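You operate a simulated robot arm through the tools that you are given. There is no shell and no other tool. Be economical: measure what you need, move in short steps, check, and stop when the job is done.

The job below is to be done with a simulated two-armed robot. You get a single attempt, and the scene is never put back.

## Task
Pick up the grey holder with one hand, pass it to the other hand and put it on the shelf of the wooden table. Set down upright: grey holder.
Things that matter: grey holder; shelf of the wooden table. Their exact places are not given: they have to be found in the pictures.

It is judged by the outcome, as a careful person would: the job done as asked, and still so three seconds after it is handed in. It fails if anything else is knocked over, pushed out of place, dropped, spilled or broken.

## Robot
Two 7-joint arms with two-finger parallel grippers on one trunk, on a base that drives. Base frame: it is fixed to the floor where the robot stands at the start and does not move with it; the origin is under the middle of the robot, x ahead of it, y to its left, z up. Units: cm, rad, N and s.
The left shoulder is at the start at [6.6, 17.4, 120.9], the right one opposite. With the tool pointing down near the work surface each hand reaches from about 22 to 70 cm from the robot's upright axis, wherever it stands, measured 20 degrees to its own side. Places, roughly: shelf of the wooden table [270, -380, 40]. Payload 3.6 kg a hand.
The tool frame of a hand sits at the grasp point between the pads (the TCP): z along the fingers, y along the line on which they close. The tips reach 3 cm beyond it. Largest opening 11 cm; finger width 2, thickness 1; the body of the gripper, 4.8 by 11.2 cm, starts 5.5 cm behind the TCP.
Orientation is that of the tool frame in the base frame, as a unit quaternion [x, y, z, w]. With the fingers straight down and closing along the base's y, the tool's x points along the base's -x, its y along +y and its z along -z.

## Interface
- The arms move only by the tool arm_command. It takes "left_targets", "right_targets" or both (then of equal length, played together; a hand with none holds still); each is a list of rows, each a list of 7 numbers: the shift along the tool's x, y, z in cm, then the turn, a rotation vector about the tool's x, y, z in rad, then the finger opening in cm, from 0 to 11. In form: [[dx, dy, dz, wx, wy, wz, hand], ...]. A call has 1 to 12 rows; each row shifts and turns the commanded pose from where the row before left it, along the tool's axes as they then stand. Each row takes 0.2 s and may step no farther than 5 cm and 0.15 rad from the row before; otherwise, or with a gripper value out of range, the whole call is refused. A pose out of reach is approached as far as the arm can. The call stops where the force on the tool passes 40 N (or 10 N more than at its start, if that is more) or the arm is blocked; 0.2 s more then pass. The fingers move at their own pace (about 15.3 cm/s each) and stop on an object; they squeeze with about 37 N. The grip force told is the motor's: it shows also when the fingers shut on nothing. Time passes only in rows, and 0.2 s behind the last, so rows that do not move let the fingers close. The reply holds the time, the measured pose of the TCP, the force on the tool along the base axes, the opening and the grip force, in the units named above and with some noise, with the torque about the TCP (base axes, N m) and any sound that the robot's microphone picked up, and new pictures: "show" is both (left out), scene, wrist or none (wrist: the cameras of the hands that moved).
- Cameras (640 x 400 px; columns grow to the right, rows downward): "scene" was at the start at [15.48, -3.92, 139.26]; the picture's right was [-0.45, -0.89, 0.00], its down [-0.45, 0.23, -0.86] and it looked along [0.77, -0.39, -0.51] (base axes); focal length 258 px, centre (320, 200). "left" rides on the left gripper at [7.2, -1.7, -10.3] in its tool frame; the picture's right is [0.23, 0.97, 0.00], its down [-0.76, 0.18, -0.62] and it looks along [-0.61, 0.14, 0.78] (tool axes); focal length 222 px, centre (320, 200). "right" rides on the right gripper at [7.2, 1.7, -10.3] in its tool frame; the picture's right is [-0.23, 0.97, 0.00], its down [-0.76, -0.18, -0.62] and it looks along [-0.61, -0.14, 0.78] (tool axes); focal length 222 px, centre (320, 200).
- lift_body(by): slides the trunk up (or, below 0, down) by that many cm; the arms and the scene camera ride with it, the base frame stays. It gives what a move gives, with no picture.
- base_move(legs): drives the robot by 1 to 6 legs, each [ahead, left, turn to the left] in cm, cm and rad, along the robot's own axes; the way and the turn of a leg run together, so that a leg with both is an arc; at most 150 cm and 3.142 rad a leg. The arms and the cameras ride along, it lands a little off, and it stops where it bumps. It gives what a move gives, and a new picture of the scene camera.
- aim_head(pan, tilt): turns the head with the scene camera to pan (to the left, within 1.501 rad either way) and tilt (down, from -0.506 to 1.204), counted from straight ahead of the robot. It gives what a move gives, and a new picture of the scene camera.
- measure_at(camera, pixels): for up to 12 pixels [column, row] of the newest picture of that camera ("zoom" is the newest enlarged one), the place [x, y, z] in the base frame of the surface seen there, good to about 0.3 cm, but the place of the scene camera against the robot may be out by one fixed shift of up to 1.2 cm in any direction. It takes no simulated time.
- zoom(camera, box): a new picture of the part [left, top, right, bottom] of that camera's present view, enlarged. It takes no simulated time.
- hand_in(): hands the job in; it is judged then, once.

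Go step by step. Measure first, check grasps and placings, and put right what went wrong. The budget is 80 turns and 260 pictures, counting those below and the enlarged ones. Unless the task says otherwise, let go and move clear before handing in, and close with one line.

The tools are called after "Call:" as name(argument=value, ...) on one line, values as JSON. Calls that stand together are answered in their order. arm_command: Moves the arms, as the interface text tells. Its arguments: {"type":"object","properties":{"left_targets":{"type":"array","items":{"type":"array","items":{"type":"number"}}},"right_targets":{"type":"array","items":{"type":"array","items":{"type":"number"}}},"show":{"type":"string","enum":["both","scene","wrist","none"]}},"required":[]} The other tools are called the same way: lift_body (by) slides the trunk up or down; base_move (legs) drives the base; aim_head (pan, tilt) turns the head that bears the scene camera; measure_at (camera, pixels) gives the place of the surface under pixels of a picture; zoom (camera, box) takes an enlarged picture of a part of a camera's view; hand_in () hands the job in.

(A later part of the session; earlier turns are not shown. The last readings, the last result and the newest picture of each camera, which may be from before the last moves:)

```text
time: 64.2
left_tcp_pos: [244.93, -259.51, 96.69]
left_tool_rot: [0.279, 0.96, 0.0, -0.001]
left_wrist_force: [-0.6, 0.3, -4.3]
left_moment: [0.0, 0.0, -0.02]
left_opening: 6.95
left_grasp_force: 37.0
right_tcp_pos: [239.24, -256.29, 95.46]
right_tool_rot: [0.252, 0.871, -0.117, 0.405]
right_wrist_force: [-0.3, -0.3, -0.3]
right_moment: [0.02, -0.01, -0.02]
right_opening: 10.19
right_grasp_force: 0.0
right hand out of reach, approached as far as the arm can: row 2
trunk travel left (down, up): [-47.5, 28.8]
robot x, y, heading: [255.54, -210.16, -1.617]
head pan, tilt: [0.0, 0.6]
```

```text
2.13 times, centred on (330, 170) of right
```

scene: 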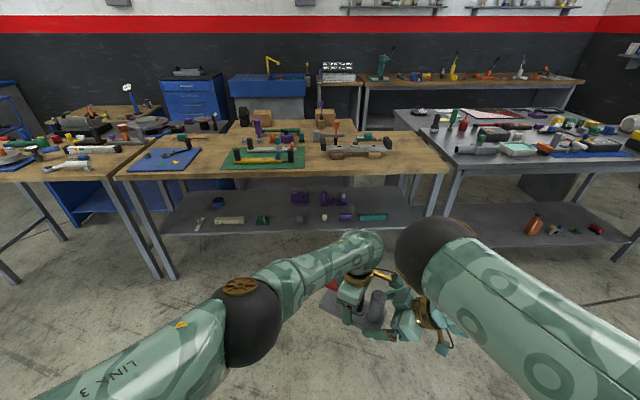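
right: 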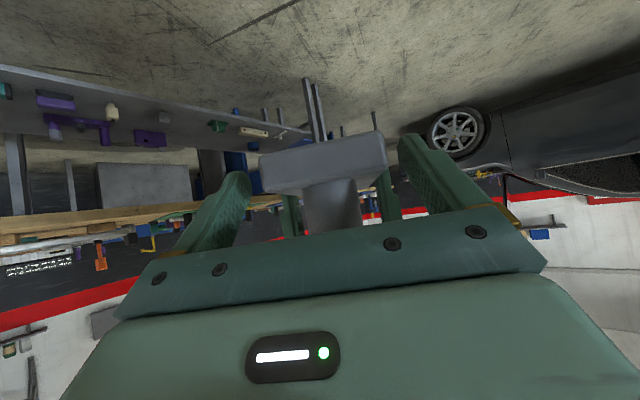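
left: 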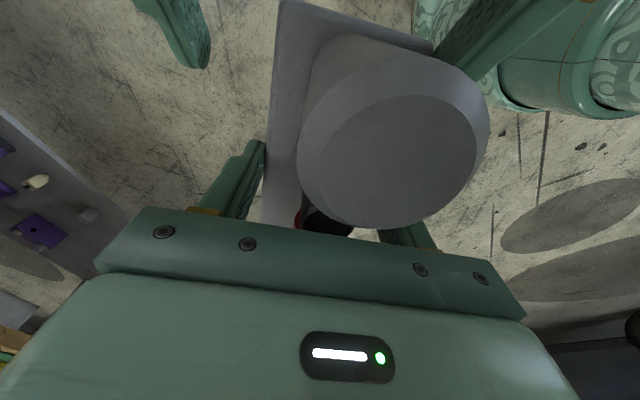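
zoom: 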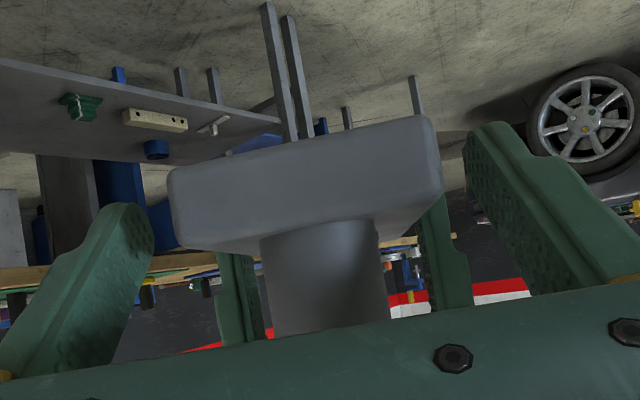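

Well centred. I'll close the right fingers gradually onto the plate.

Call:
arm_command(right_targets=[[0, 0, 0, 0, 0, 0, 9], [0, 0, 0, 0, 0, 0, 8], [0, 0, 0, 0, 0, 0, 7.3], [0, 0, 0, 0, 0, 0, 6.5], [0, 0, 0, 0, 0, 0, 5], [0, 0, 0, 0, 0, 0, 4], [0, 0, 0, 0, 0, 0, 4]])

Call:
zoom(camera="right", box=[180, 80, 480, 260])

Call:
zoom(camera="scene", box=[300, 220, 480, 380])

```text
time: 65.8
left_tcp_pos: [245.08, -259.57, 96.74]
left_tool_rot: [0.279, 0.96, -0.002, -0.001]
left_wrist_force: [-15.5, -32.9, -14.0]
left_moment: [-0.54, 0.39, 1.18]
left_opening: 6.98
left_grasp_force: 37.6
right_tcp_pos: [239.26, -256.02, 95.3]
right_tool_rot: [0.251, 0.872, -0.114, 0.405]
right_wrist_force: [15.7, 32.9, 10.7]
right_moment: [-0.24, -0.87, 1.22]
right_opening: 7.01
right_grasp_force: 37.4
trunk travel left (down, up): [-47.5, 28.8]
robot x, y, heading: [255.62, -210.36, -1.616]
head pan, tilt: [0.0, 0.6]
```

scene: 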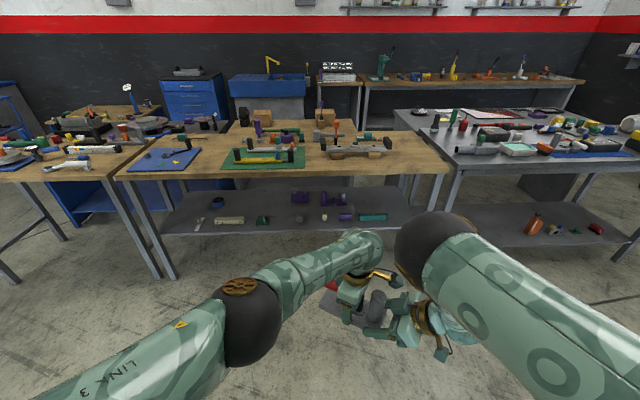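
right: 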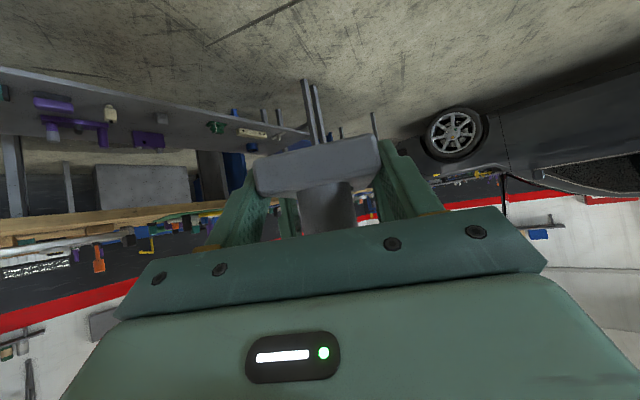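

```text
2.13 times, centred on (330, 170) of right
```

zoom: 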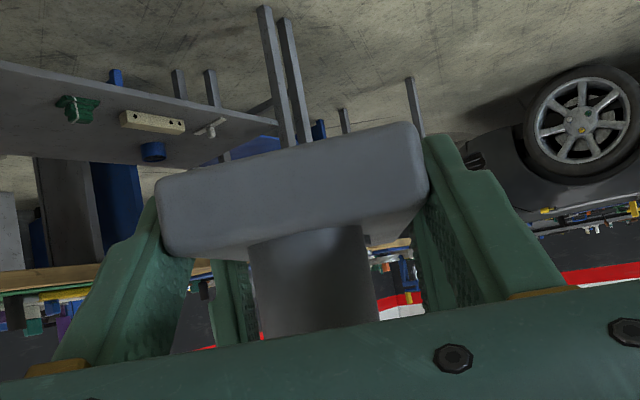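

```text
2.50 times, centred on (390, 300) of scene
```

zoom: 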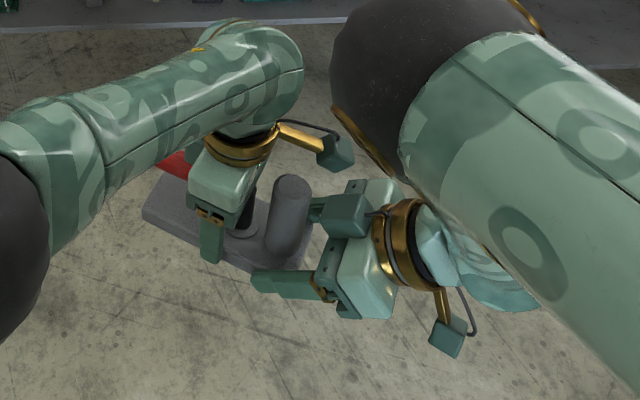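

Both hands hold the plate at 7.0 cm, with ~35 N sideways stress. I'll relieve it by a +0.3 cm right shift, then check.

Call:
arm_command(right_targets=[[0, 0.15, 0, 0, 0, 0, 4], [0, 0.15, 0, 0, 0, 0, 4]], show="none")

```text
time: 66.4
left_tcp_pos: [245.1, -259.51, 96.68]
left_tool_rot: [0.279, 0.96, -0.001, -0.001]
left_wrist_force: [-16.7, -30.5, -15.4]
left_moment: [-1.14, -0.14, 0.94]
left_opening: 6.96
left_grasp_force: 36.9
right_tcp_pos: [239.16, -255.96, 95.3]
right_tool_rot: [0.252, 0.871, -0.116, 0.405]
right_wrist_force: [17.2, 29.9, 12.8]
right_moment: [0.32, -0.32, 1.43]
right_opening: 6.97
right_grasp_force: 36.9
trunk travel left (down, up): [-47.5, 28.8]
robot x, y, heading: [255.7, -210.15, -1.618]
head pan, tilt: [0.0, 0.6]
```

I'll now open the left hand.

Call:
arm_command(left_targets=[[0, 0, 0, 0, 0, 0, 7.5], [0, 0, 0, 0, 0, 0, 9], [0, 0, 0, 0, 0, 0, 11], [0, 0, 0, 0, 0, 0, 11]])

Call:
zoom(camera="right", box=[180, 80, 480, 260])

```text
time: 67.4
left_tcp_pos: [245.08, -259.59, 96.61]
left_tool_rot: [0.279, 0.96, 0.0, 0.001]
left_wrist_force: [0.8, -0.7, 0.0]
left_moment: [0.0, 0.02, 0.02]
left_opening: 11.01
left_grasp_force: 0.0
right_tcp_pos: [239.16, -256.04, 95.4]
right_tool_rot: [0.254, 0.87, -0.118, 0.405]
right_wrist_force: [0.1, -0.4, 0.2]
right_moment: [0.11, 0.17, 0.01]
right_opening: 6.99
right_grasp_force: 37.0
trunk travel left (down, up): [-47.5, 28.8]
robot x, y, heading: [255.74, -210.26, -1.614]
head pan, tilt: [0.0, 0.6]
```

scene: 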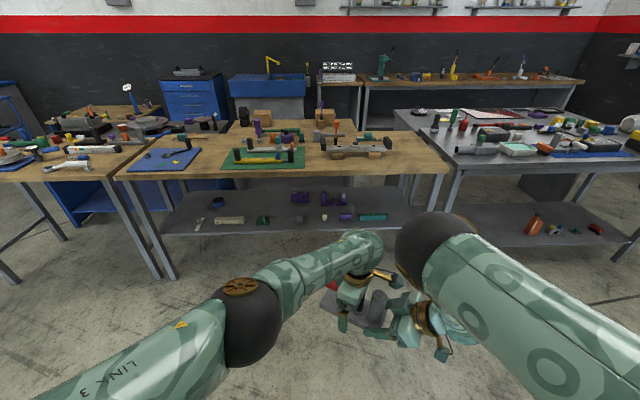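
left: 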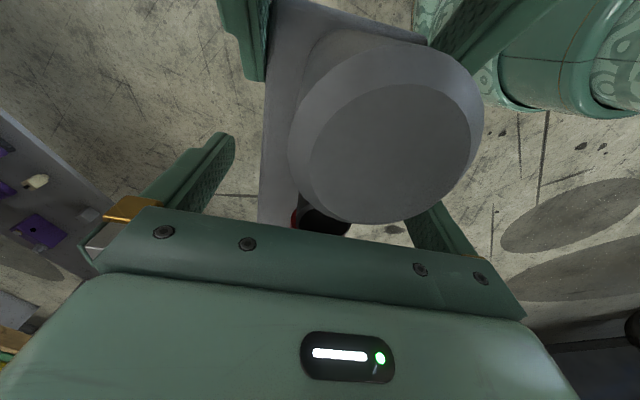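

```text
2.13 times, centred on (330, 170) of right
```

zoom: 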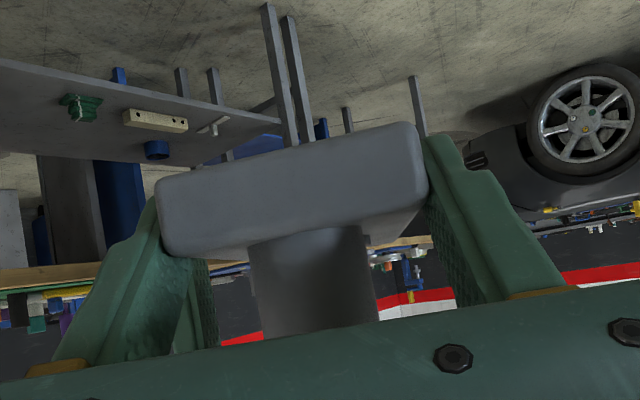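

The right hand holds the plate with 37 N, but its weight reading is near zero. I'll raise the left slowly and watch.

Call:
arm_command(left_targets=[[0, 0, -0.7, 0, 0, 0, 11], [0, 0, -0.7, 0, 0, 0, 11]], show="wrist")

Call:
zoom(camera="right", box=[180, 80, 480, 260])

```text
time: 68.0
left_tcp_pos: [244.69, -259.71, 97.93]
left_tool_rot: [0.278, 0.96, 0.0, -0.001]
left_wrist_force: [0.2, -0.2, 0.0]
left_moment: [0.03, 0.0, 0.04]
left_opening: 10.98
left_grasp_force: 0.1
right_tcp_pos: [239.14, -256.01, 95.34]
right_tool_rot: [0.253, 0.871, -0.117, 0.405]
right_wrist_force: [-0.6, 0.7, -0.7]
right_moment: [0.11, 0.19, -0.03]
right_opening: 6.99
right_grasp_force: 37.2
trunk travel left (down, up): [-47.5, 28.8]
robot x, y, heading: [255.69, -210.56, -1.614]
head pan, tilt: [0.0, 0.6]
```

left: 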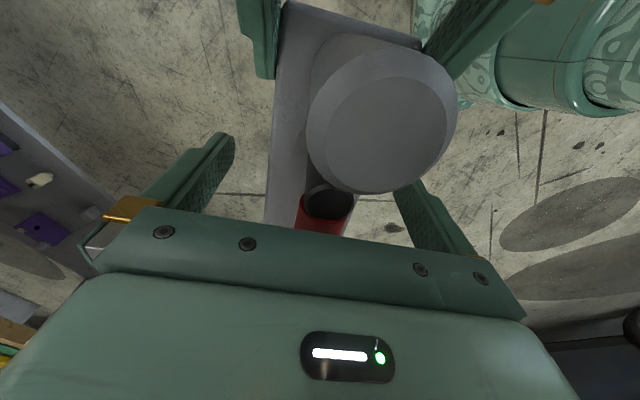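

```text
2.13 times, centred on (330, 170) of right
```

zoom: 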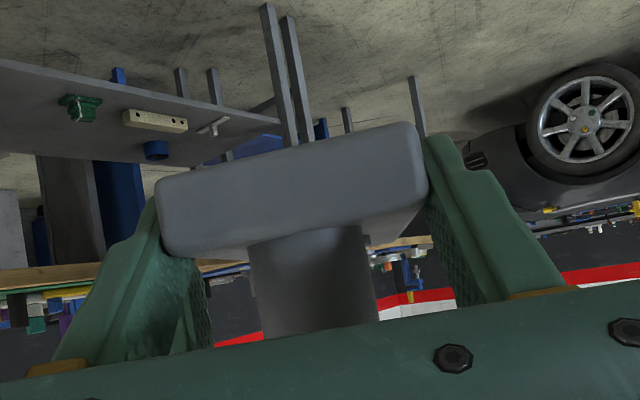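

The right hand holds it steadily (view unchanged). Raising the left clear of the handle.

Call:
arm_command(left_targets=[[0, 0, -1.5, 0, 0, 0, 11], [0, 0, -1.5, 0, 0, 0, 11], [0, 0, -1.5, 0, 0, 0, 11], [0, 0, -1.5, 0, 0, 0, 11], [0, 0, -1.5, 0, 0, 0, 11], [0, 0, -1.5, 0, 0, 0, 11]])

Call:
zoom(camera="scene", box=[300, 220, 480, 380])

```text
time: 69.4
left_tcp_pos: [244.97, -259.69, 106.89]
left_tool_rot: [0.278, 0.961, 0.0, 0.0]
left_wrist_force: [0.6, 0.3, 0.5]
left_moment: [0.02, 0.02, 0.02]
left_opening: 10.99
left_grasp_force: 0.1
right_tcp_pos: [239.09, -255.97, 95.4]
right_tool_rot: [0.253, 0.871, -0.117, 0.405]
right_wrist_force: [-0.4, -0.2, -0.3]
right_moment: [0.11, 0.18, -0.04]
right_opening: 7.0
right_grasp_force: 36.8
trunk travel left (down, up): [-47.5, 28.8]
robot x, y, heading: [255.51, -210.0, -1.614]
head pan, tilt: [0.0, 0.6]
```

scene: 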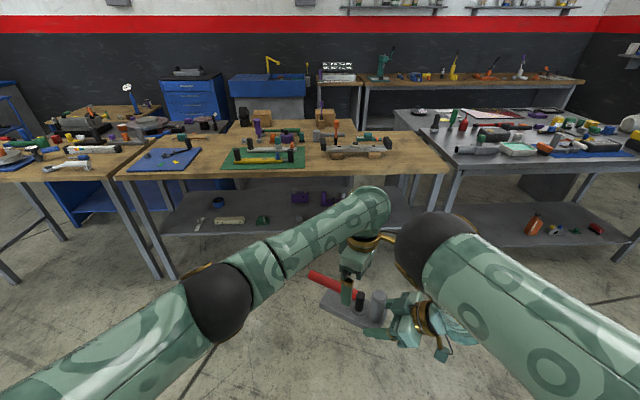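
left: 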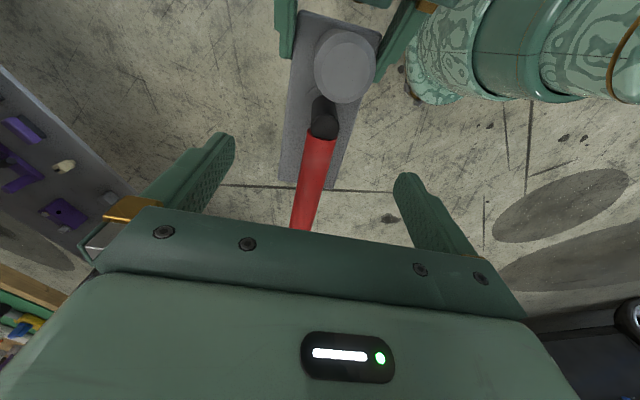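

```text
2.50 times, centred on (390, 300) of scene
```

zoom: 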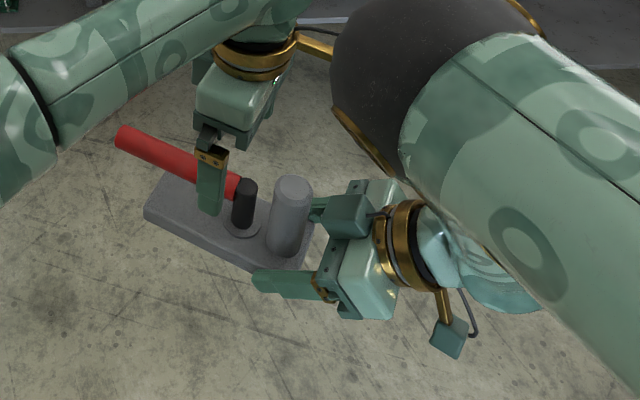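

Handover done: the holder is level in the right hand. Moving the left hand away to the left and back.

Call:
arm_command(left_targets=[[-2.5, 1.6, -0.5, 0, 0, 0, 11], [-2.7, 2.5, 0, 0, 0, 0, 11], [-2.77, 3.8, 0, 0, 0, 0, 9], [-2.77, 3.8, 0, 0, 0, 0, 6], [-2.77, 3.8, 0, 0, 0, 0, 4], [-2.77, 3.8, 0, 0, 0, 0, 4], [-2.77, 3.8, 0, 0, 0, 0, 4], [-2.77, 3.8, 0, 0, 0, 0, 4], [-2.77, 3.8, 0, 0, 0, 0, 4]])

```text
time: 71.4
left_tcp_pos: [282.23, -246.99, 107.47]
left_tool_rot: [0.28, 0.96, -0.001, -0.002]
left_wrist_force: [0.9, 0.2, -0.3]
left_moment: [0.0, 0.03, 0.01]
left_opening: 3.99
left_grasp_force: 0.1
right_tcp_pos: [239.23, -256.03, 95.46]
right_tool_rot: [0.254, 0.87, -0.119, 0.405]
right_wrist_force: [0.6, -0.6, 0.2]
right_moment: [0.11, 0.2, -0.01]
right_opening: 6.98
right_grasp_force: 37.3
trunk travel left (down, up): [-47.5, 28.8]
robot x, y, heading: [255.77, -210.95, -1.616]
head pan, tilt: [0.0, 0.6]
```

scene: 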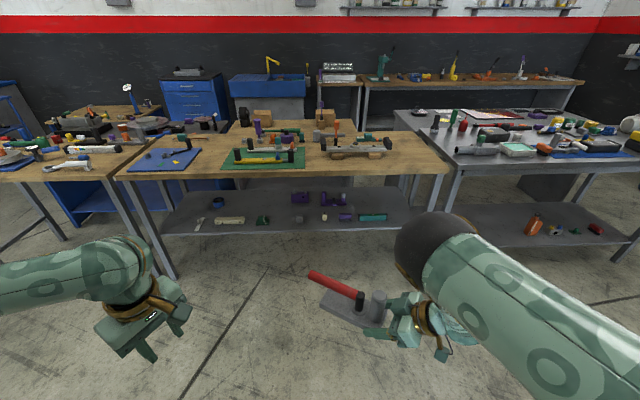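
left: 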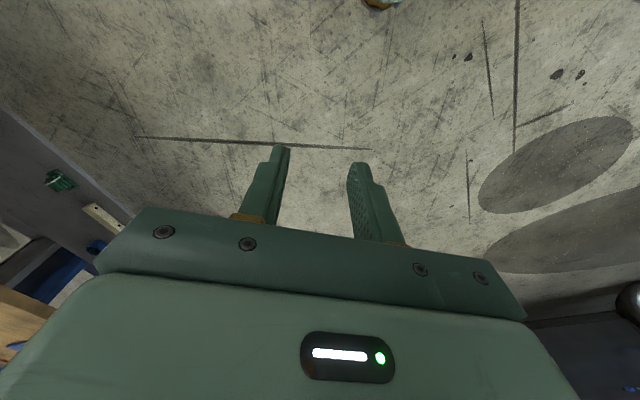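

Now I'll yaw the right hand back to point straight ahead (rotation about the vertical), in steps, keeping the holder level.

Call:
arm_command(right_targets=[[0, -1, 0, 0.115, 0, 0.096, 4], [0, -1, 0, 0.115, 0, 0.096, 4], [0, -1, 0, 0.115, 0, 0.096, 4], [0, -1, 0, 0.115, 0, 0.096, 4]])

```text
time: 72.4
left_tcp_pos: [282.26, -247.01, 107.27]
left_tool_rot: [0.279, 0.96, 0.001, 0.0]
left_wrist_force: [-0.1, 0.3, 0.3]
left_moment: [0.02, 0.02, -0.02]
left_opening: 4.01
left_grasp_force: 0.0
right_tcp_pos: [232.59, -260.33, 93.97]
right_tool_rot: [0.499, 0.757, -0.233, 0.351]
right_wrist_force: [-0.6, -0.5, 0.3]
right_moment: [0.19, 0.11, 0.03]
right_opening: 6.96
right_grasp_force: 36.7
right hand out of reach, approached as far as the arm can: row 1, 2, 3, 4
trunk travel left (down, up): [-47.5, 28.8]
robot x, y, heading: [255.2, -210.1, -1.616]
head pan, tilt: [0.0, 0.6]
```

scene: 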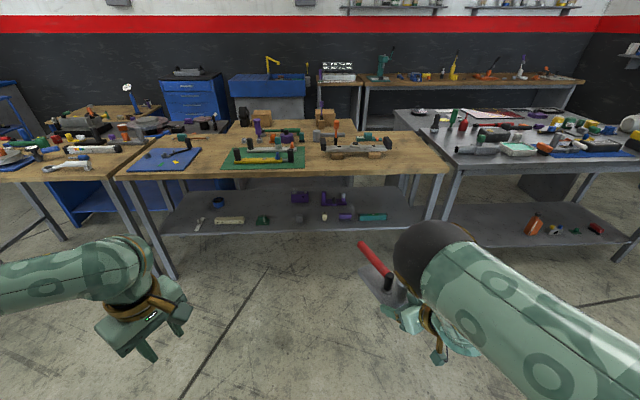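
right: 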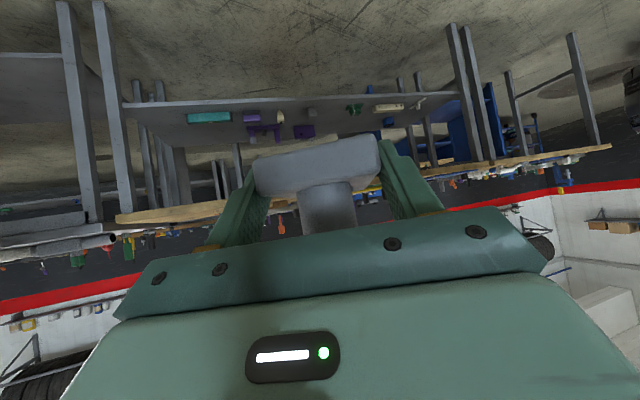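

Yaw tracked well (now −67°). I'll turn the remaining ~25° while extending forward and slightly down.

Call:
arm_command(right_targets=[[-0.5, -0.5, 2.1, 0.109, 0, 0.091, 4], [-0.5, -0.5, 2.1, 0.109, 0, 0.091, 4], [-0.5, -0.5, 2.1, 0.107, 0, 0.089, 4], [-0.5, 0, 2.1, 0, 0, 0, 4]])

```text
time: 73.4
left_tcp_pos: [282.1, -247.15, 107.4]
left_tool_rot: [0.279, 0.96, 0.0, 0.001]
left_wrist_force: [0.1, 1.2, -0.8]
left_moment: [-0.01, -0.01, 0.0]
left_opening: 4.01
left_grasp_force: 0.1
right_tcp_pos: [231.53, -268.04, 89.8]
right_tool_rot: [0.624, 0.659, -0.287, 0.305]
right_wrist_force: [-0.2, 0.6, 0.3]
right_moment: [0.22, 0.01, 0.0]
right_opening: 6.98
right_grasp_force: 36.6
right hand out of reach, approached as far as the arm can: row 1, 2, 3
trunk travel left (down, up): [-47.5, 28.8]
robot x, y, heading: [255.57, -210.49, -1.614]
head pan, tilt: [0.0, 0.6]
```

scene: 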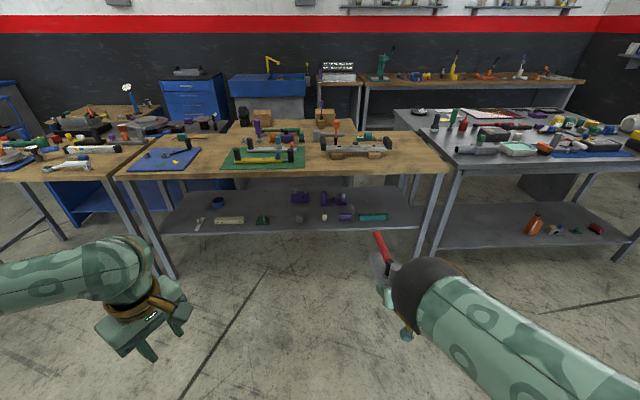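
right: 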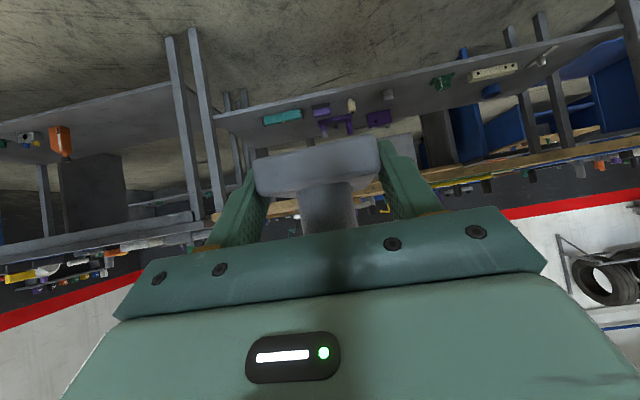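

The tool now points at −87° with the holder level. I'll check where the right elbow/forearm is and the tabletop underside before lowering.

Call:
measure_at(camera="scene", pixels=[[400, 275], [420, 265], [440, 290], [405, 300], [430, 320], [460, 280], [380, 250], [385, 290], [300, 178], [300, 182]])

Call:
zoom(camera="scene", box=[340, 210, 500, 350])

```text
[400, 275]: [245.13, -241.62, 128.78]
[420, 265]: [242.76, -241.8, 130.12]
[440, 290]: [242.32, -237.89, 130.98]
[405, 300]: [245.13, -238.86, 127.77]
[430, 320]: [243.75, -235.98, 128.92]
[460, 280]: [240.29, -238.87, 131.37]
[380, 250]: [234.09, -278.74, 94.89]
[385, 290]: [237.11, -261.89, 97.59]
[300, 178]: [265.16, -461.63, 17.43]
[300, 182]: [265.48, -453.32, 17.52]
```

```text
2.86 times, centred on (420, 280) of scene
```

zoom: 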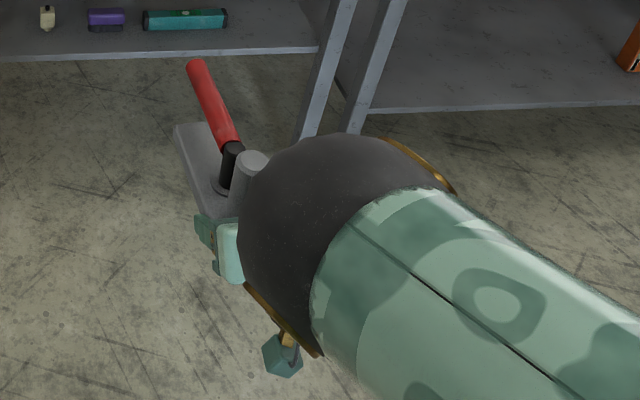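

The elbow is 26 cm behind the TCP, so it stays outside the table. I'll retract the left hand, lower the trunk 38 cm, then drive to a pre-position in front of the gap at x≈275.

Call:
arm_command(left_targets=[[1.8, 2.8, 0, 0, 0, 0, 4], [1.8, 2.8, 0, 0, 0, 0, 4], [1.8, 2.8, 0, 0, 0, 0, 4]], show="none")

Call:
lift_body(by=-38)

Call:
base_move(legs=[[0, 0, -0.057], [0, 53, 0], [30, 0, 0]])

```text
time: 74.2
left_tcp_pos: [282.04, -236.85, 107.41]
left_tool_rot: [0.28, 0.96, -0.001, -0.001]
left_wrist_force: [-0.2, 0.6, 0.0]
left_moment: [0.0, -0.02, 0.01]
left_opening: 4.01
left_grasp_force: 0.0
right_tcp_pos: [231.53, -267.83, 89.9]
right_tool_rot: [0.622, 0.661, -0.288, 0.306]
right_wrist_force: [-0.3, 0.1, 0.5]
right_moment: [0.22, 0.02, 0.01]
right_opening: 6.99
right_grasp_force: 36.9
trunk travel left (down, up): [-47.5, 28.8]
robot x, y, heading: [255.72, -210.61, -1.615]
head pan, tilt: [0.0, 0.6]
```

```text
time: 77.8
left_tcp_pos: [281.91, -237.78, 62.77]
left_tool_rot: [0.274, 0.945, 0.172, -0.042]
left_wrist_force: [0.3, -1.4, 0.0]
left_moment: [-0.01, 0.0, 0.02]
left_opening: 4.02
left_grasp_force: 0.0
right_tcp_pos: [231.78, -262.81, 38.49]
right_tool_rot: [0.662, 0.692, -0.187, 0.22]
right_wrist_force: [-0.1, -0.1, -0.1]
right_moment: [0.23, 0.0, 0.0]
right_opening: 6.96
right_grasp_force: 37.3
trunk travel left (down, up): [-9.5, 66.8]
robot x, y, heading: [255.78, -210.26, -1.613]
head pan, tilt: [0.0, 0.6]
```

```text
time: 83.0
left_tcp_pos: [330.69, -275.04, 62.82]
left_tool_rot: [0.303, 0.936, 0.174, -0.036]
left_wrist_force: [-0.3, -0.8, 1.3]
left_moment: [0.0, -0.03, 0.03]
left_opening: 4.01
left_grasp_force: 0.1
right_tcp_pos: [279.12, -296.91, 38.48]
right_tool_rot: [0.682, 0.672, -0.193, 0.214]
right_wrist_force: [0.7, 0.2, 0.3]
right_moment: [0.24, 0.01, 0.01]
right_opening: 7.0
right_grasp_force: 37.2
trunk travel left (down, up): [-9.5, 66.8]
robot x, y, heading: [306.04, -245.92, -1.677]
head pan, tilt: [0.0, 0.6]
```

scene: 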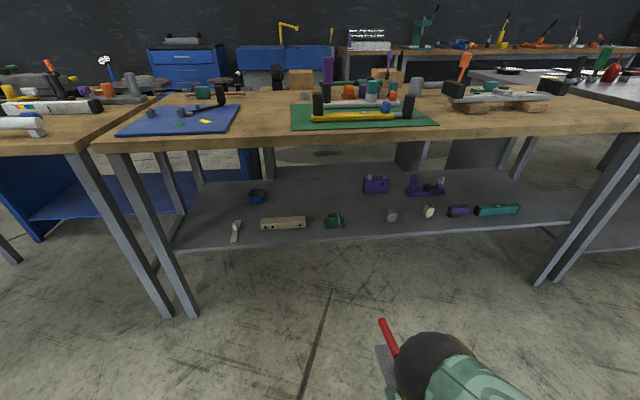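

Lowering tilted both hands: the right tool now pitches 56° (holder ~16° nose-down, still gripped). I'll raise the right hand 12 cm and pitch it back level.

Call:
arm_command(right_targets=[[-1.65, 0, -2.5, 0, 0, 0, 4], [-1.65, 0, -2.5, 0, 0, 0, 4], [-1.65, 0, -2.5, 0, 0, 0, 4], [-1.65, 0, -2.5, 0, 0, 0, 4], [0, 0, 0, 0, -0.145, 0, 4], [0, 0, 0, 0, -0.143, 0, 4]])

Call:
aim_head(pan=-0.2, tilt=0.8)

```text
time: 84.4
left_tcp_pos: [330.69, -275.06, 62.88]
left_tool_rot: [0.304, 0.936, 0.173, -0.036]
left_wrist_force: [0.1, 0.2, 0.6]
left_moment: [0.02, -0.01, 0.02]
left_opening: 3.99
left_grasp_force: 0.0
right_tcp_pos: [274.16, -298.19, 48.1]
right_tool_rot: [0.647, 0.634, -0.29, 0.309]
right_wrist_force: [-0.3, 0.4, 0.1]
right_moment: [0.24, 0.03, -0.01]
right_opening: 6.99
right_grasp_force: 37.3
right hand out of reach, approached as far as the arm can: row 1, 2, 3, 4
trunk travel left (down, up): [-9.5, 66.8]
robot x, y, heading: [306.1, -245.55, -1.679]
head pan, tilt: [0.0, 0.6]
```

scene: 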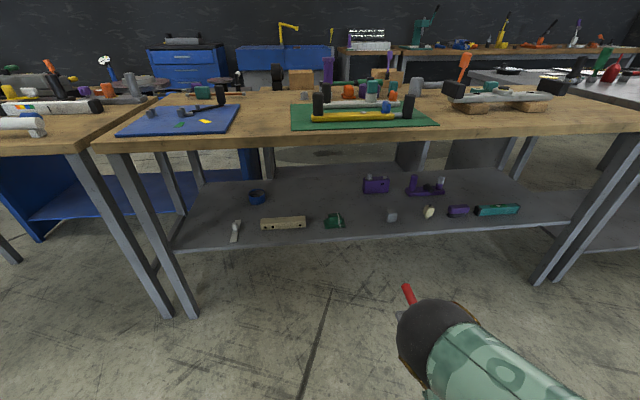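
right: 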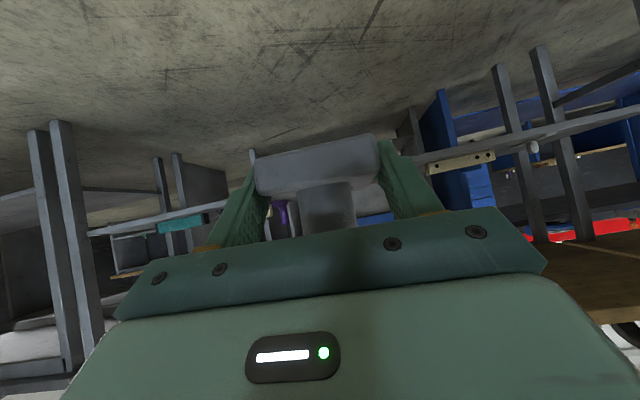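

```text
time: 85.2
left_tcp_pos: [330.69, -275.11, 62.86]
left_tool_rot: [0.303, 0.936, 0.174, -0.036]
left_wrist_force: [0.7, -0.7, 0.3]
left_moment: [0.03, 0.01, 0.01]
left_opening: 3.98
left_grasp_force: 0.1
right_tcp_pos: [274.17, -298.03, 47.98]
right_tool_rot: [0.648, 0.634, -0.289, 0.308]
right_wrist_force: [0.4, -0.5, -0.2]
right_moment: [0.24, -0.01, 0.02]
right_opening: 7.0
right_grasp_force: 37.6
trunk travel left (down, up): [-9.5, 66.8]
robot x, y, heading: [306.25, -245.89, -1.676]
head pan, tilt: [-0.201, 0.799]
```

scene: 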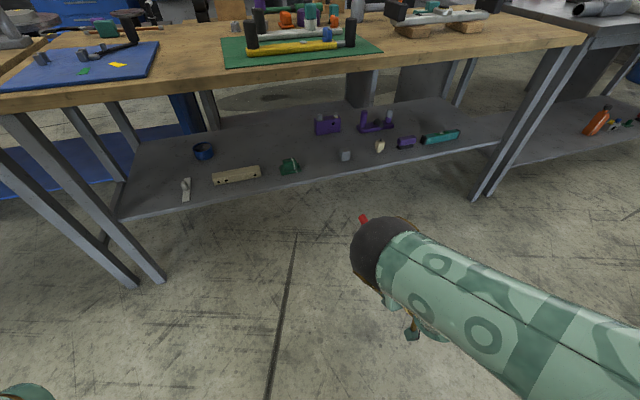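

The holder is level again at TCP (274.2,−298,48), bottom ≈45.5. I'll check elbow position against the tabletop edge for the final approach.

Call:
measure_at(camera="scene", pixels=[[385, 220], [360, 245], [380, 250], [400, 225], [363, 219], [380, 280], [289, 160], [346, 157], [300, 182], [325, 172], [317, 134], [420, 260]])

Call:
zoom(camera="scene", box=[240, 90, 460, 300])

```text
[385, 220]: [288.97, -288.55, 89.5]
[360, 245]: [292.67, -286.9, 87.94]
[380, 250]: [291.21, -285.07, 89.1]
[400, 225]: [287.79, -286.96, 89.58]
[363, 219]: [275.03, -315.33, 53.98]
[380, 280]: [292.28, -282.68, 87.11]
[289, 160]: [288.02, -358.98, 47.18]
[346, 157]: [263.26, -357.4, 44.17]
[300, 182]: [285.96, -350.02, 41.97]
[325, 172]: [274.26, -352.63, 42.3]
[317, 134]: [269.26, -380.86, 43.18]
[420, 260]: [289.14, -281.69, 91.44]
```

```text
1.90 times, centred on (350, 195) of scene
```

zoom: 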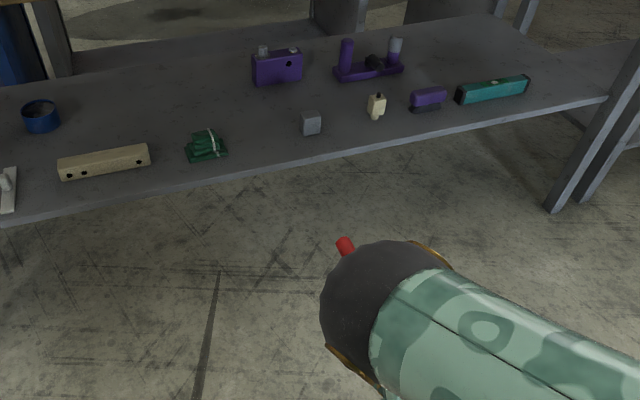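

The elbow is only ~9 cm behind the TCP at tabletop height, too little. I'll extend the arm forward 12 cm so the elbow trails more.

Call:
arm_command(right_targets=[[-1.93, 0, 2.3, 0, 0, 0, 4], [-1.93, 0, 2.3, 0, 0, 0, 4], [-1.93, 0, 2.3, 0, 0, 0, 4], [-1.93, 0, 2.3, 0, 0, 0, 4]])

Call:
zoom(camera="scene", box=[240, 90, 460, 300])

Call:
measure_at(camera="scene", pixels=[[385, 220], [360, 245], [380, 240], [400, 225], [380, 280], [350, 220], [420, 260]])

```text
time: 86.2
left_tcp_pos: [330.73, -275.13, 62.72]
left_tool_rot: [0.303, 0.936, 0.173, -0.037]
left_wrist_force: [-0.8, -0.5, -0.1]
left_moment: [-0.01, 0.0, 0.01]
left_opening: 4.01
left_grasp_force: 0.1
right_tcp_pos: [273.93, -310.08, 48.19]
right_tool_rot: [0.648, 0.634, -0.29, 0.307]
right_wrist_force: [0.0, -0.1, -0.3]
right_moment: [0.18, -0.01, -0.03]
right_opening: 6.96
right_grasp_force: 37.0
trunk travel left (down, up): [-9.5, 66.8]
robot x, y, heading: [306.09, -245.8, -1.673]
head pan, tilt: [-0.201, 0.799]
```

scene: 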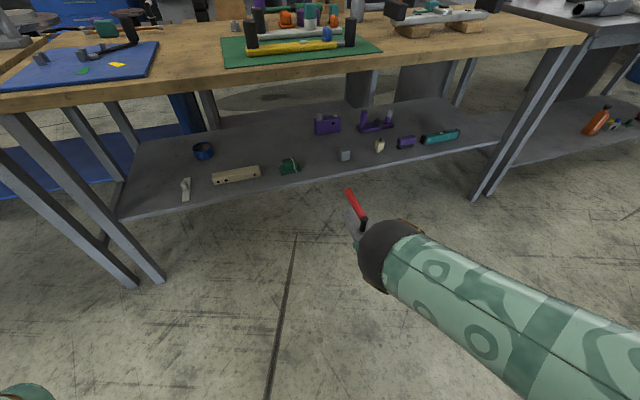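
right: 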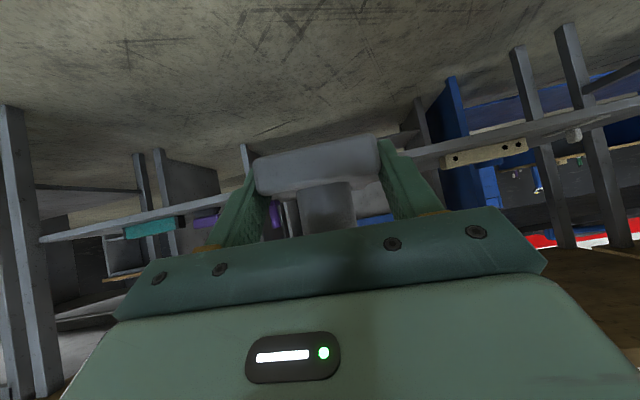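

```text
1.90 times, centred on (350, 195) of scene
```

zoom: 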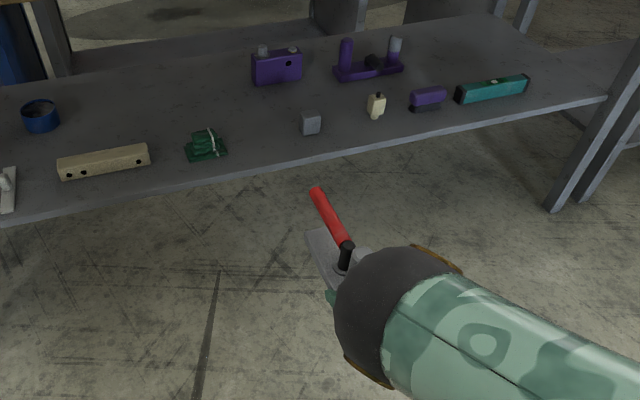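

```text
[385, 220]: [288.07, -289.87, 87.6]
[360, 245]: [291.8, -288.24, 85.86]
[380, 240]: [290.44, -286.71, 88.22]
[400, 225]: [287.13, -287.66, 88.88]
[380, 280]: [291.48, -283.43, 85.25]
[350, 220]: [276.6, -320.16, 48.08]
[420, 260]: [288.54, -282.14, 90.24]
```

The elbow now trails the TCP by 20 cm. Driving sideways ~6 and ahead 20, then I'll check before entering the shelf.

Call:
base_move(legs=[[0, 5.8, 0], [20, 0, 0]])

Call:
zoom(camera="scene", box=[200, 80, 460, 300])

Call:
zoom(camera="right", box=[120, 60, 560, 260])

```text
time: 88.3
left_tcp_pos: [334.47, -295.88, 62.88]
left_tool_rot: [0.302, 0.936, 0.175, -0.037]
left_wrist_force: [-0.1, -0.5, -0.3]
left_moment: [0.01, -0.03, 0.01]
left_opening: 4.02
left_grasp_force: 0.2
right_tcp_pos: [277.77, -331.01, 48.02]
right_tool_rot: [0.647, 0.635, -0.289, 0.308]
right_wrist_force: [0.1, 0.3, -0.5]
right_moment: [0.24, 0.0, -0.01]
right_opening: 6.97
right_grasp_force: 36.9
trunk travel left (down, up): [-9.5, 66.8]
robot x, y, heading: [309.95, -266.64, -1.679]
head pan, tilt: [-0.201, 0.799]
```

scene: 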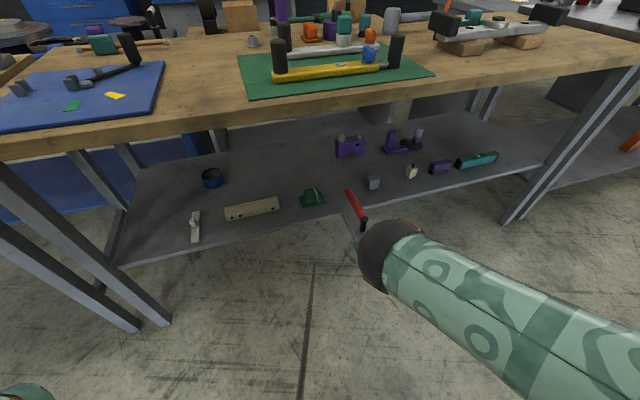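

```text
1.82 times, centred on (330, 190) of scene
```

zoom: 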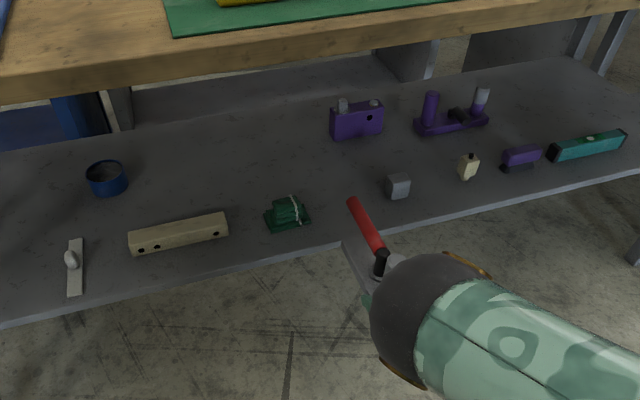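

```text
1.45 times, centred on (340, 160) of right
```

zoom: 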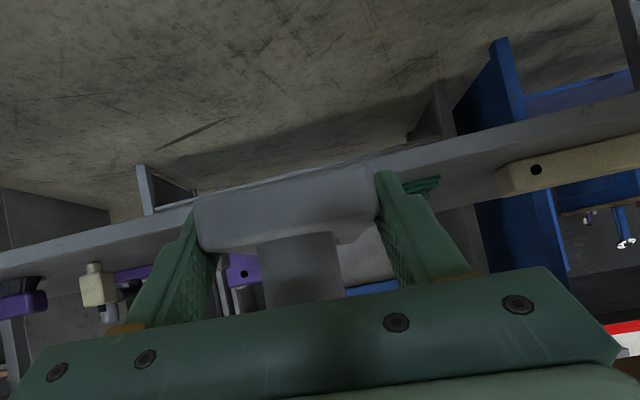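

Let me measure the holder tip, plate corner and neighbouring items in the same picture.

Call:
measure_at(camera="scene", pixels=[[349, 192], [343, 213], [347, 212], [324, 203], [321, 200], [367, 186], [368, 192], [356, 206], [345, 204], [335, 205], [362, 218], [343, 155]])

```text
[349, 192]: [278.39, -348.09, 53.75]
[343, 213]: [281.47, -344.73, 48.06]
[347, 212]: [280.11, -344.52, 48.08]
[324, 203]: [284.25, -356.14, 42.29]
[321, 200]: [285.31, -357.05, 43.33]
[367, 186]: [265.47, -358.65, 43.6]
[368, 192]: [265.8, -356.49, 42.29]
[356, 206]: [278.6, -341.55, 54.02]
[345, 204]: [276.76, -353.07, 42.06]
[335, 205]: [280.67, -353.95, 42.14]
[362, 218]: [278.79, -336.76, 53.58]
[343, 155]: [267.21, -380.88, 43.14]
```

Plate bottom is at ≈45.8 (3.6 above shelf), axis at x≈278; a straight 22 cm drive brings it to x≈275, centred between the green (284) and grey (266) items. Driving in.

Call:
base_move(legs=[[22, -0.3, 0]])

Call:
zoom(camera="scene", box=[200, 80, 460, 300])

Call:
zoom(camera="right", box=[80, 60, 560, 260])

```text
time: 90.0
left_tcp_pos: [331.77, -317.65, 62.88]
left_tool_rot: [0.304, 0.936, 0.173, -0.037]
left_wrist_force: [-0.6, -0.3, 0.4]
left_moment: [0.0, 0.01, -0.03]
left_opening: 4.0
left_grasp_force: 0.0
right_tcp_pos: [274.88, -352.43, 48.01]
right_tool_rot: [0.648, 0.634, -0.289, 0.308]
right_wrist_force: [0.3, -0.6, -0.2]
right_moment: [0.23, -0.01, -0.01]
right_opening: 6.94
right_grasp_force: 37.1
trunk travel left (down, up): [-9.5, 66.8]
robot x, y, heading: [307.6, -288.33, -1.673]
head pan, tilt: [-0.201, 0.799]
```

scene: 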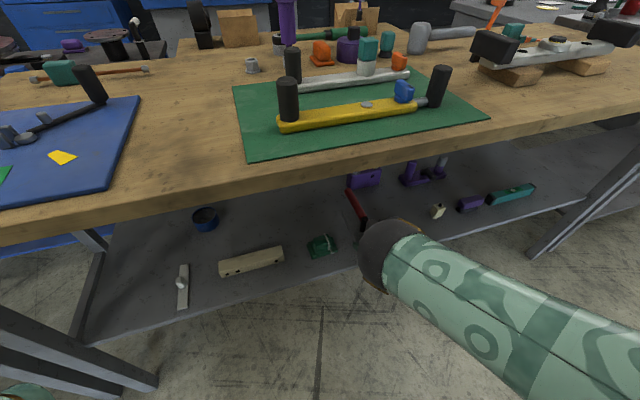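

```text
1.82 times, centred on (330, 190) of scene
```

zoom: 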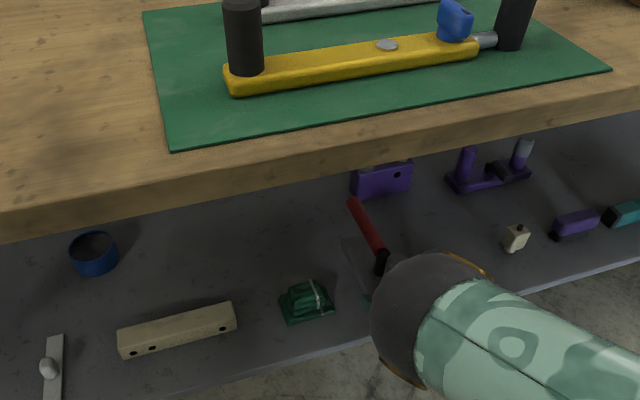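

```text
1.33 times, centred on (320, 160) of right
```

zoom: 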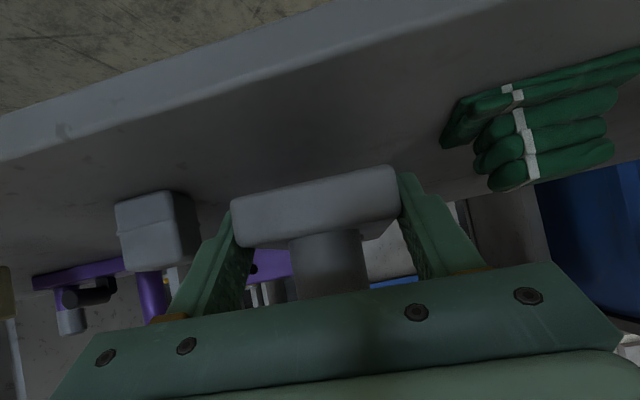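

The holder is over the shelf between the grey block and green item. I'll measure the plate end and shelf edge with the right camera.

Call:
measure_at(camera="right", pixels=[[260, 156], [316, 150], [372, 142], [316, 165], [265, 175], [370, 160], [316, 110], [316, 90], [200, 160], [222, 150], [410, 125], [430, 115]])

```text
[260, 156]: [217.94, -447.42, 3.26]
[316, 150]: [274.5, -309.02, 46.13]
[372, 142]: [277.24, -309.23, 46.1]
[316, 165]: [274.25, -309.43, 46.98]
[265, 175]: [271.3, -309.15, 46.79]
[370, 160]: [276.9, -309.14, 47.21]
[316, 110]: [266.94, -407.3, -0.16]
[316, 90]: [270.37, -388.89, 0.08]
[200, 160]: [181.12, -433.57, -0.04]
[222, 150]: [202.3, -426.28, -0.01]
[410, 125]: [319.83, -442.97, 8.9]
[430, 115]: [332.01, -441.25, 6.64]
```

(Those were from the earlier picture: the plate end is 1.0 cm behind the TCP, so now at y≈−351.4.) I'll advance 2.5 cm and lower 2.5 cm.

Call:
arm_command(right_targets=[[-0.8, 0, 0.96, 0, 0, 0, 4], [-0.8, 0, 0.96, 0, 0, 0, 4], [0.77, 0, 0.64, 0, 0, 0, 4], [0.77, 0, 0.64, 0, 0, 0, 4], [0.38, 0, 0.32, 0, 0, 0, 4]])

Call:
zoom(camera="right", box=[80, 60, 560, 260])

Call:
measure_at(camera="right", pixels=[[262, 170], [316, 147], [372, 145], [316, 160], [265, 175], [370, 160], [316, 130], [316, 110], [350, 135], [280, 140]])

```text
time: 91.2
left_tcp_pos: [331.7, -317.59, 62.84]
left_tool_rot: [0.305, 0.936, 0.174, -0.037]
left_wrist_force: [-1.1, -0.1, 1.2]
left_moment: [0.0, 0.0, 0.0]
left_opening: 4.02
left_grasp_force: 0.1
right_tcp_pos: [274.77, -354.99, 45.48]
right_tool_rot: [0.648, 0.633, -0.29, 0.308]
right_wrist_force: [0.1, 0.5, -0.5]
right_moment: [0.23, 0.02, 0.02]
right_opening: 6.98
right_grasp_force: 36.6
trunk travel left (down, up): [-9.5, 66.8]
robot x, y, heading: [307.33, -288.29, -1.682]
head pan, tilt: [-0.201, 0.799]
```

scene: 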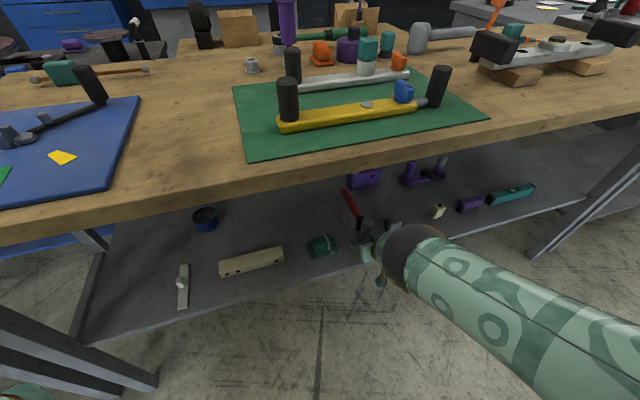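
right: 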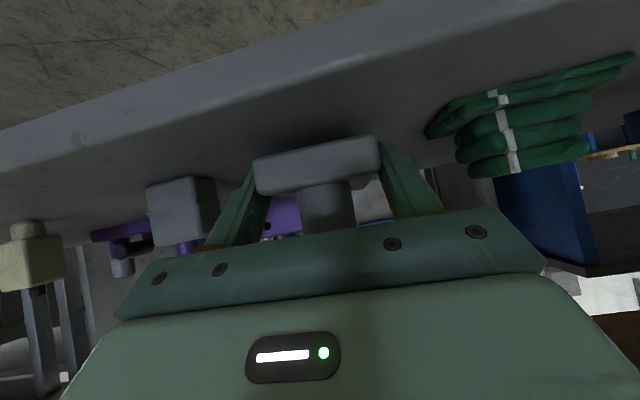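

```text
1.33 times, centred on (320, 160) of right
```

zoom: 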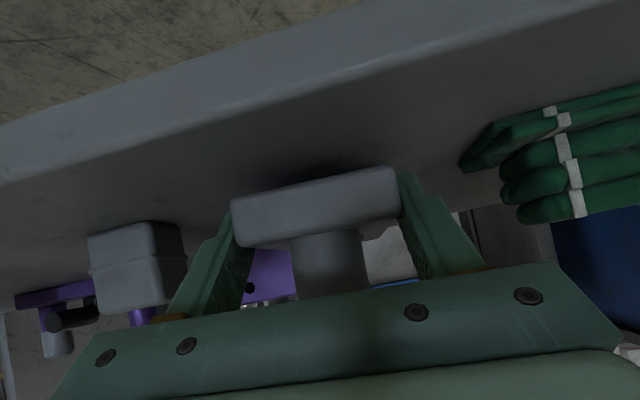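

```text
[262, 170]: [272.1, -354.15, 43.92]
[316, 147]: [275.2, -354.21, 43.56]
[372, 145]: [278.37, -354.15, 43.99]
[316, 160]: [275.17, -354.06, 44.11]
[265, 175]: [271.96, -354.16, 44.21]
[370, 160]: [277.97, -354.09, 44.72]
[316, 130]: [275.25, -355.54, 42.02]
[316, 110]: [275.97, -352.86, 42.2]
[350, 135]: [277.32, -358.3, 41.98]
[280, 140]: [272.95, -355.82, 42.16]
```

Plate end is 4 cm inside the edge, bottom ≈1 cm above the shelf. Lowering gently by 0.9 cm.

Call:
arm_command(right_targets=[[0.31, 0, 0.26, 0, 0, 0, 4], [0.23, 0, 0.19, 0, 0, 0, 4], [0.15, 0, 0.13, 0, 0, 0, 4]], show="wrist")

Call:
zoom(camera="right", box=[160, 80, 480, 240])

```text
time: 92.0
left_tcp_pos: [331.72, -317.52, 62.76]
left_tool_rot: [0.304, 0.936, 0.173, -0.037]
left_wrist_force: [0.3, 0.3, -0.7]
left_moment: [0.02, 0.01, 0.0]
left_opening: 4.02
left_grasp_force: 0.0
right_tcp_pos: [274.9, -355.02, 44.99]
right_tool_rot: [0.648, 0.634, -0.29, 0.308]
right_wrist_force: [-1.0, 2.0, 3.3]
right_moment: [0.17, 0.27, -0.09]
right_opening: 6.98
right_grasp_force: 37.0
trunk travel left (down, up): [-9.5, 66.8]
robot x, y, heading: [307.3, -288.39, -1.676]
head pan, tilt: [-0.201, 0.799]
```

right: 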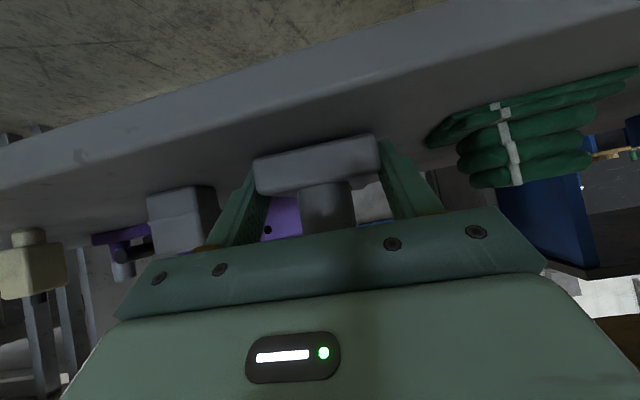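

```text
2.00 times, centred on (320, 160) of right
```

zoom: 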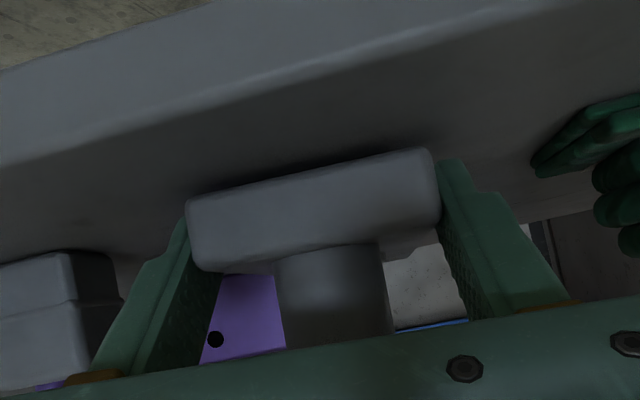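

Contact started (3 N). I'll measure the plate's bottom edge at both corners to see whether it is the plate or a fingertip touching.

Call:
measure_at(camera="right", pixels=[[257, 164], [262, 161], [290, 154], [316, 148], [345, 142], [370, 138], [375, 145], [316, 140], [290, 140], [260, 150], [365, 128], [250, 172]])

Call:
zoom(camera="scene", box=[290, 170, 450, 300])

```text
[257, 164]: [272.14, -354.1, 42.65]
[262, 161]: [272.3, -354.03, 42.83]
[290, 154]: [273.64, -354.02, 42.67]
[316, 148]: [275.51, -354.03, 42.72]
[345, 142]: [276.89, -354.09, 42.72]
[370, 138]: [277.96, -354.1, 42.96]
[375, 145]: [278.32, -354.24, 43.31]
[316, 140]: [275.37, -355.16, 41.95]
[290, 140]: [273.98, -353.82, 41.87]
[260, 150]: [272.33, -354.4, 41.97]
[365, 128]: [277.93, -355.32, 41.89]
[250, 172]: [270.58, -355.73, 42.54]
```

```text
3.08 times, centred on (370, 235) of scene
```

zoom: 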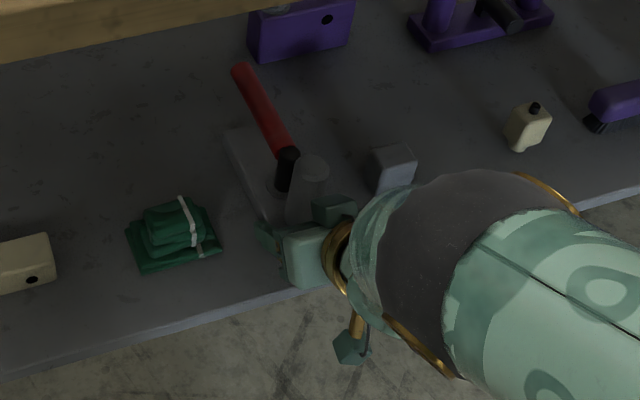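

The plate's near edge is within ~0.4 cm of the shelf. I'll lower 0.3 more and watch the force.

Call:
arm_command(right_targets=[[0.12, 0, 0.1, 0, 0, 0, 4], [0.12, 0, 0.1, 0, 0, 0, 4]], show="none")

```text
time: 92.6
left_tcp_pos: [331.78, -317.52, 62.92]
left_tool_rot: [0.304, 0.936, 0.172, -0.037]
left_wrist_force: [-0.1, 0.4, 0.5]
left_moment: [0.02, -0.02, 0.0]
left_opening: 4.01
left_grasp_force: 0.1
right_tcp_pos: [274.93, -355.1, 44.77]
right_tool_rot: [0.647, 0.633, -0.292, 0.309]
right_wrist_force: [-4.3, 7.5, 21.6]
right_moment: [-0.02, 1.05, -0.39]
right_opening: 6.97
right_grasp_force: 37.0
trunk travel left (down, up): [-9.5, 66.8]
robot x, y, heading: [307.36, -288.79, -1.68]
head pan, tilt: [-0.201, 0.799]
```

Now 21 N with a moment pointing to the −x side: the hand is rolled ~2° with that side low. I'll raise 0.3 cm and take out the roll, then settle.

Call:
arm_command(right_targets=[[-0.23, 0, -0.19, 0, 0, 0, 4], [0, 0, 0, 0.021, 0, -0.025, 4], [0.12, 0, 0.1, 0, 0, 0, 4]], show="none")

```text
time: 93.4
left_tcp_pos: [331.81, -317.52, 62.82]
left_tool_rot: [0.304, 0.936, 0.174, -0.036]
left_wrist_force: [0.0, 0.0, 0.8]
left_moment: [0.0, 0.0, -0.04]
left_opening: 4.01
left_grasp_force: 0.1
right_tcp_pos: [274.78, -354.82, 44.65]
right_tool_rot: [0.644, 0.641, -0.295, 0.297]
right_wrist_force: [0.0, -0.3, 0.2]
right_moment: [0.26, 0.04, -0.02]
right_opening: 6.98
right_grasp_force: 37.0
right hand out of reach, approached as far as the arm can: row 2
trunk travel left (down, up): [-9.5, 66.8]
robot x, y, heading: [306.85, -288.4, -1.673]
head pan, tilt: [-0.201, 0.799]
```

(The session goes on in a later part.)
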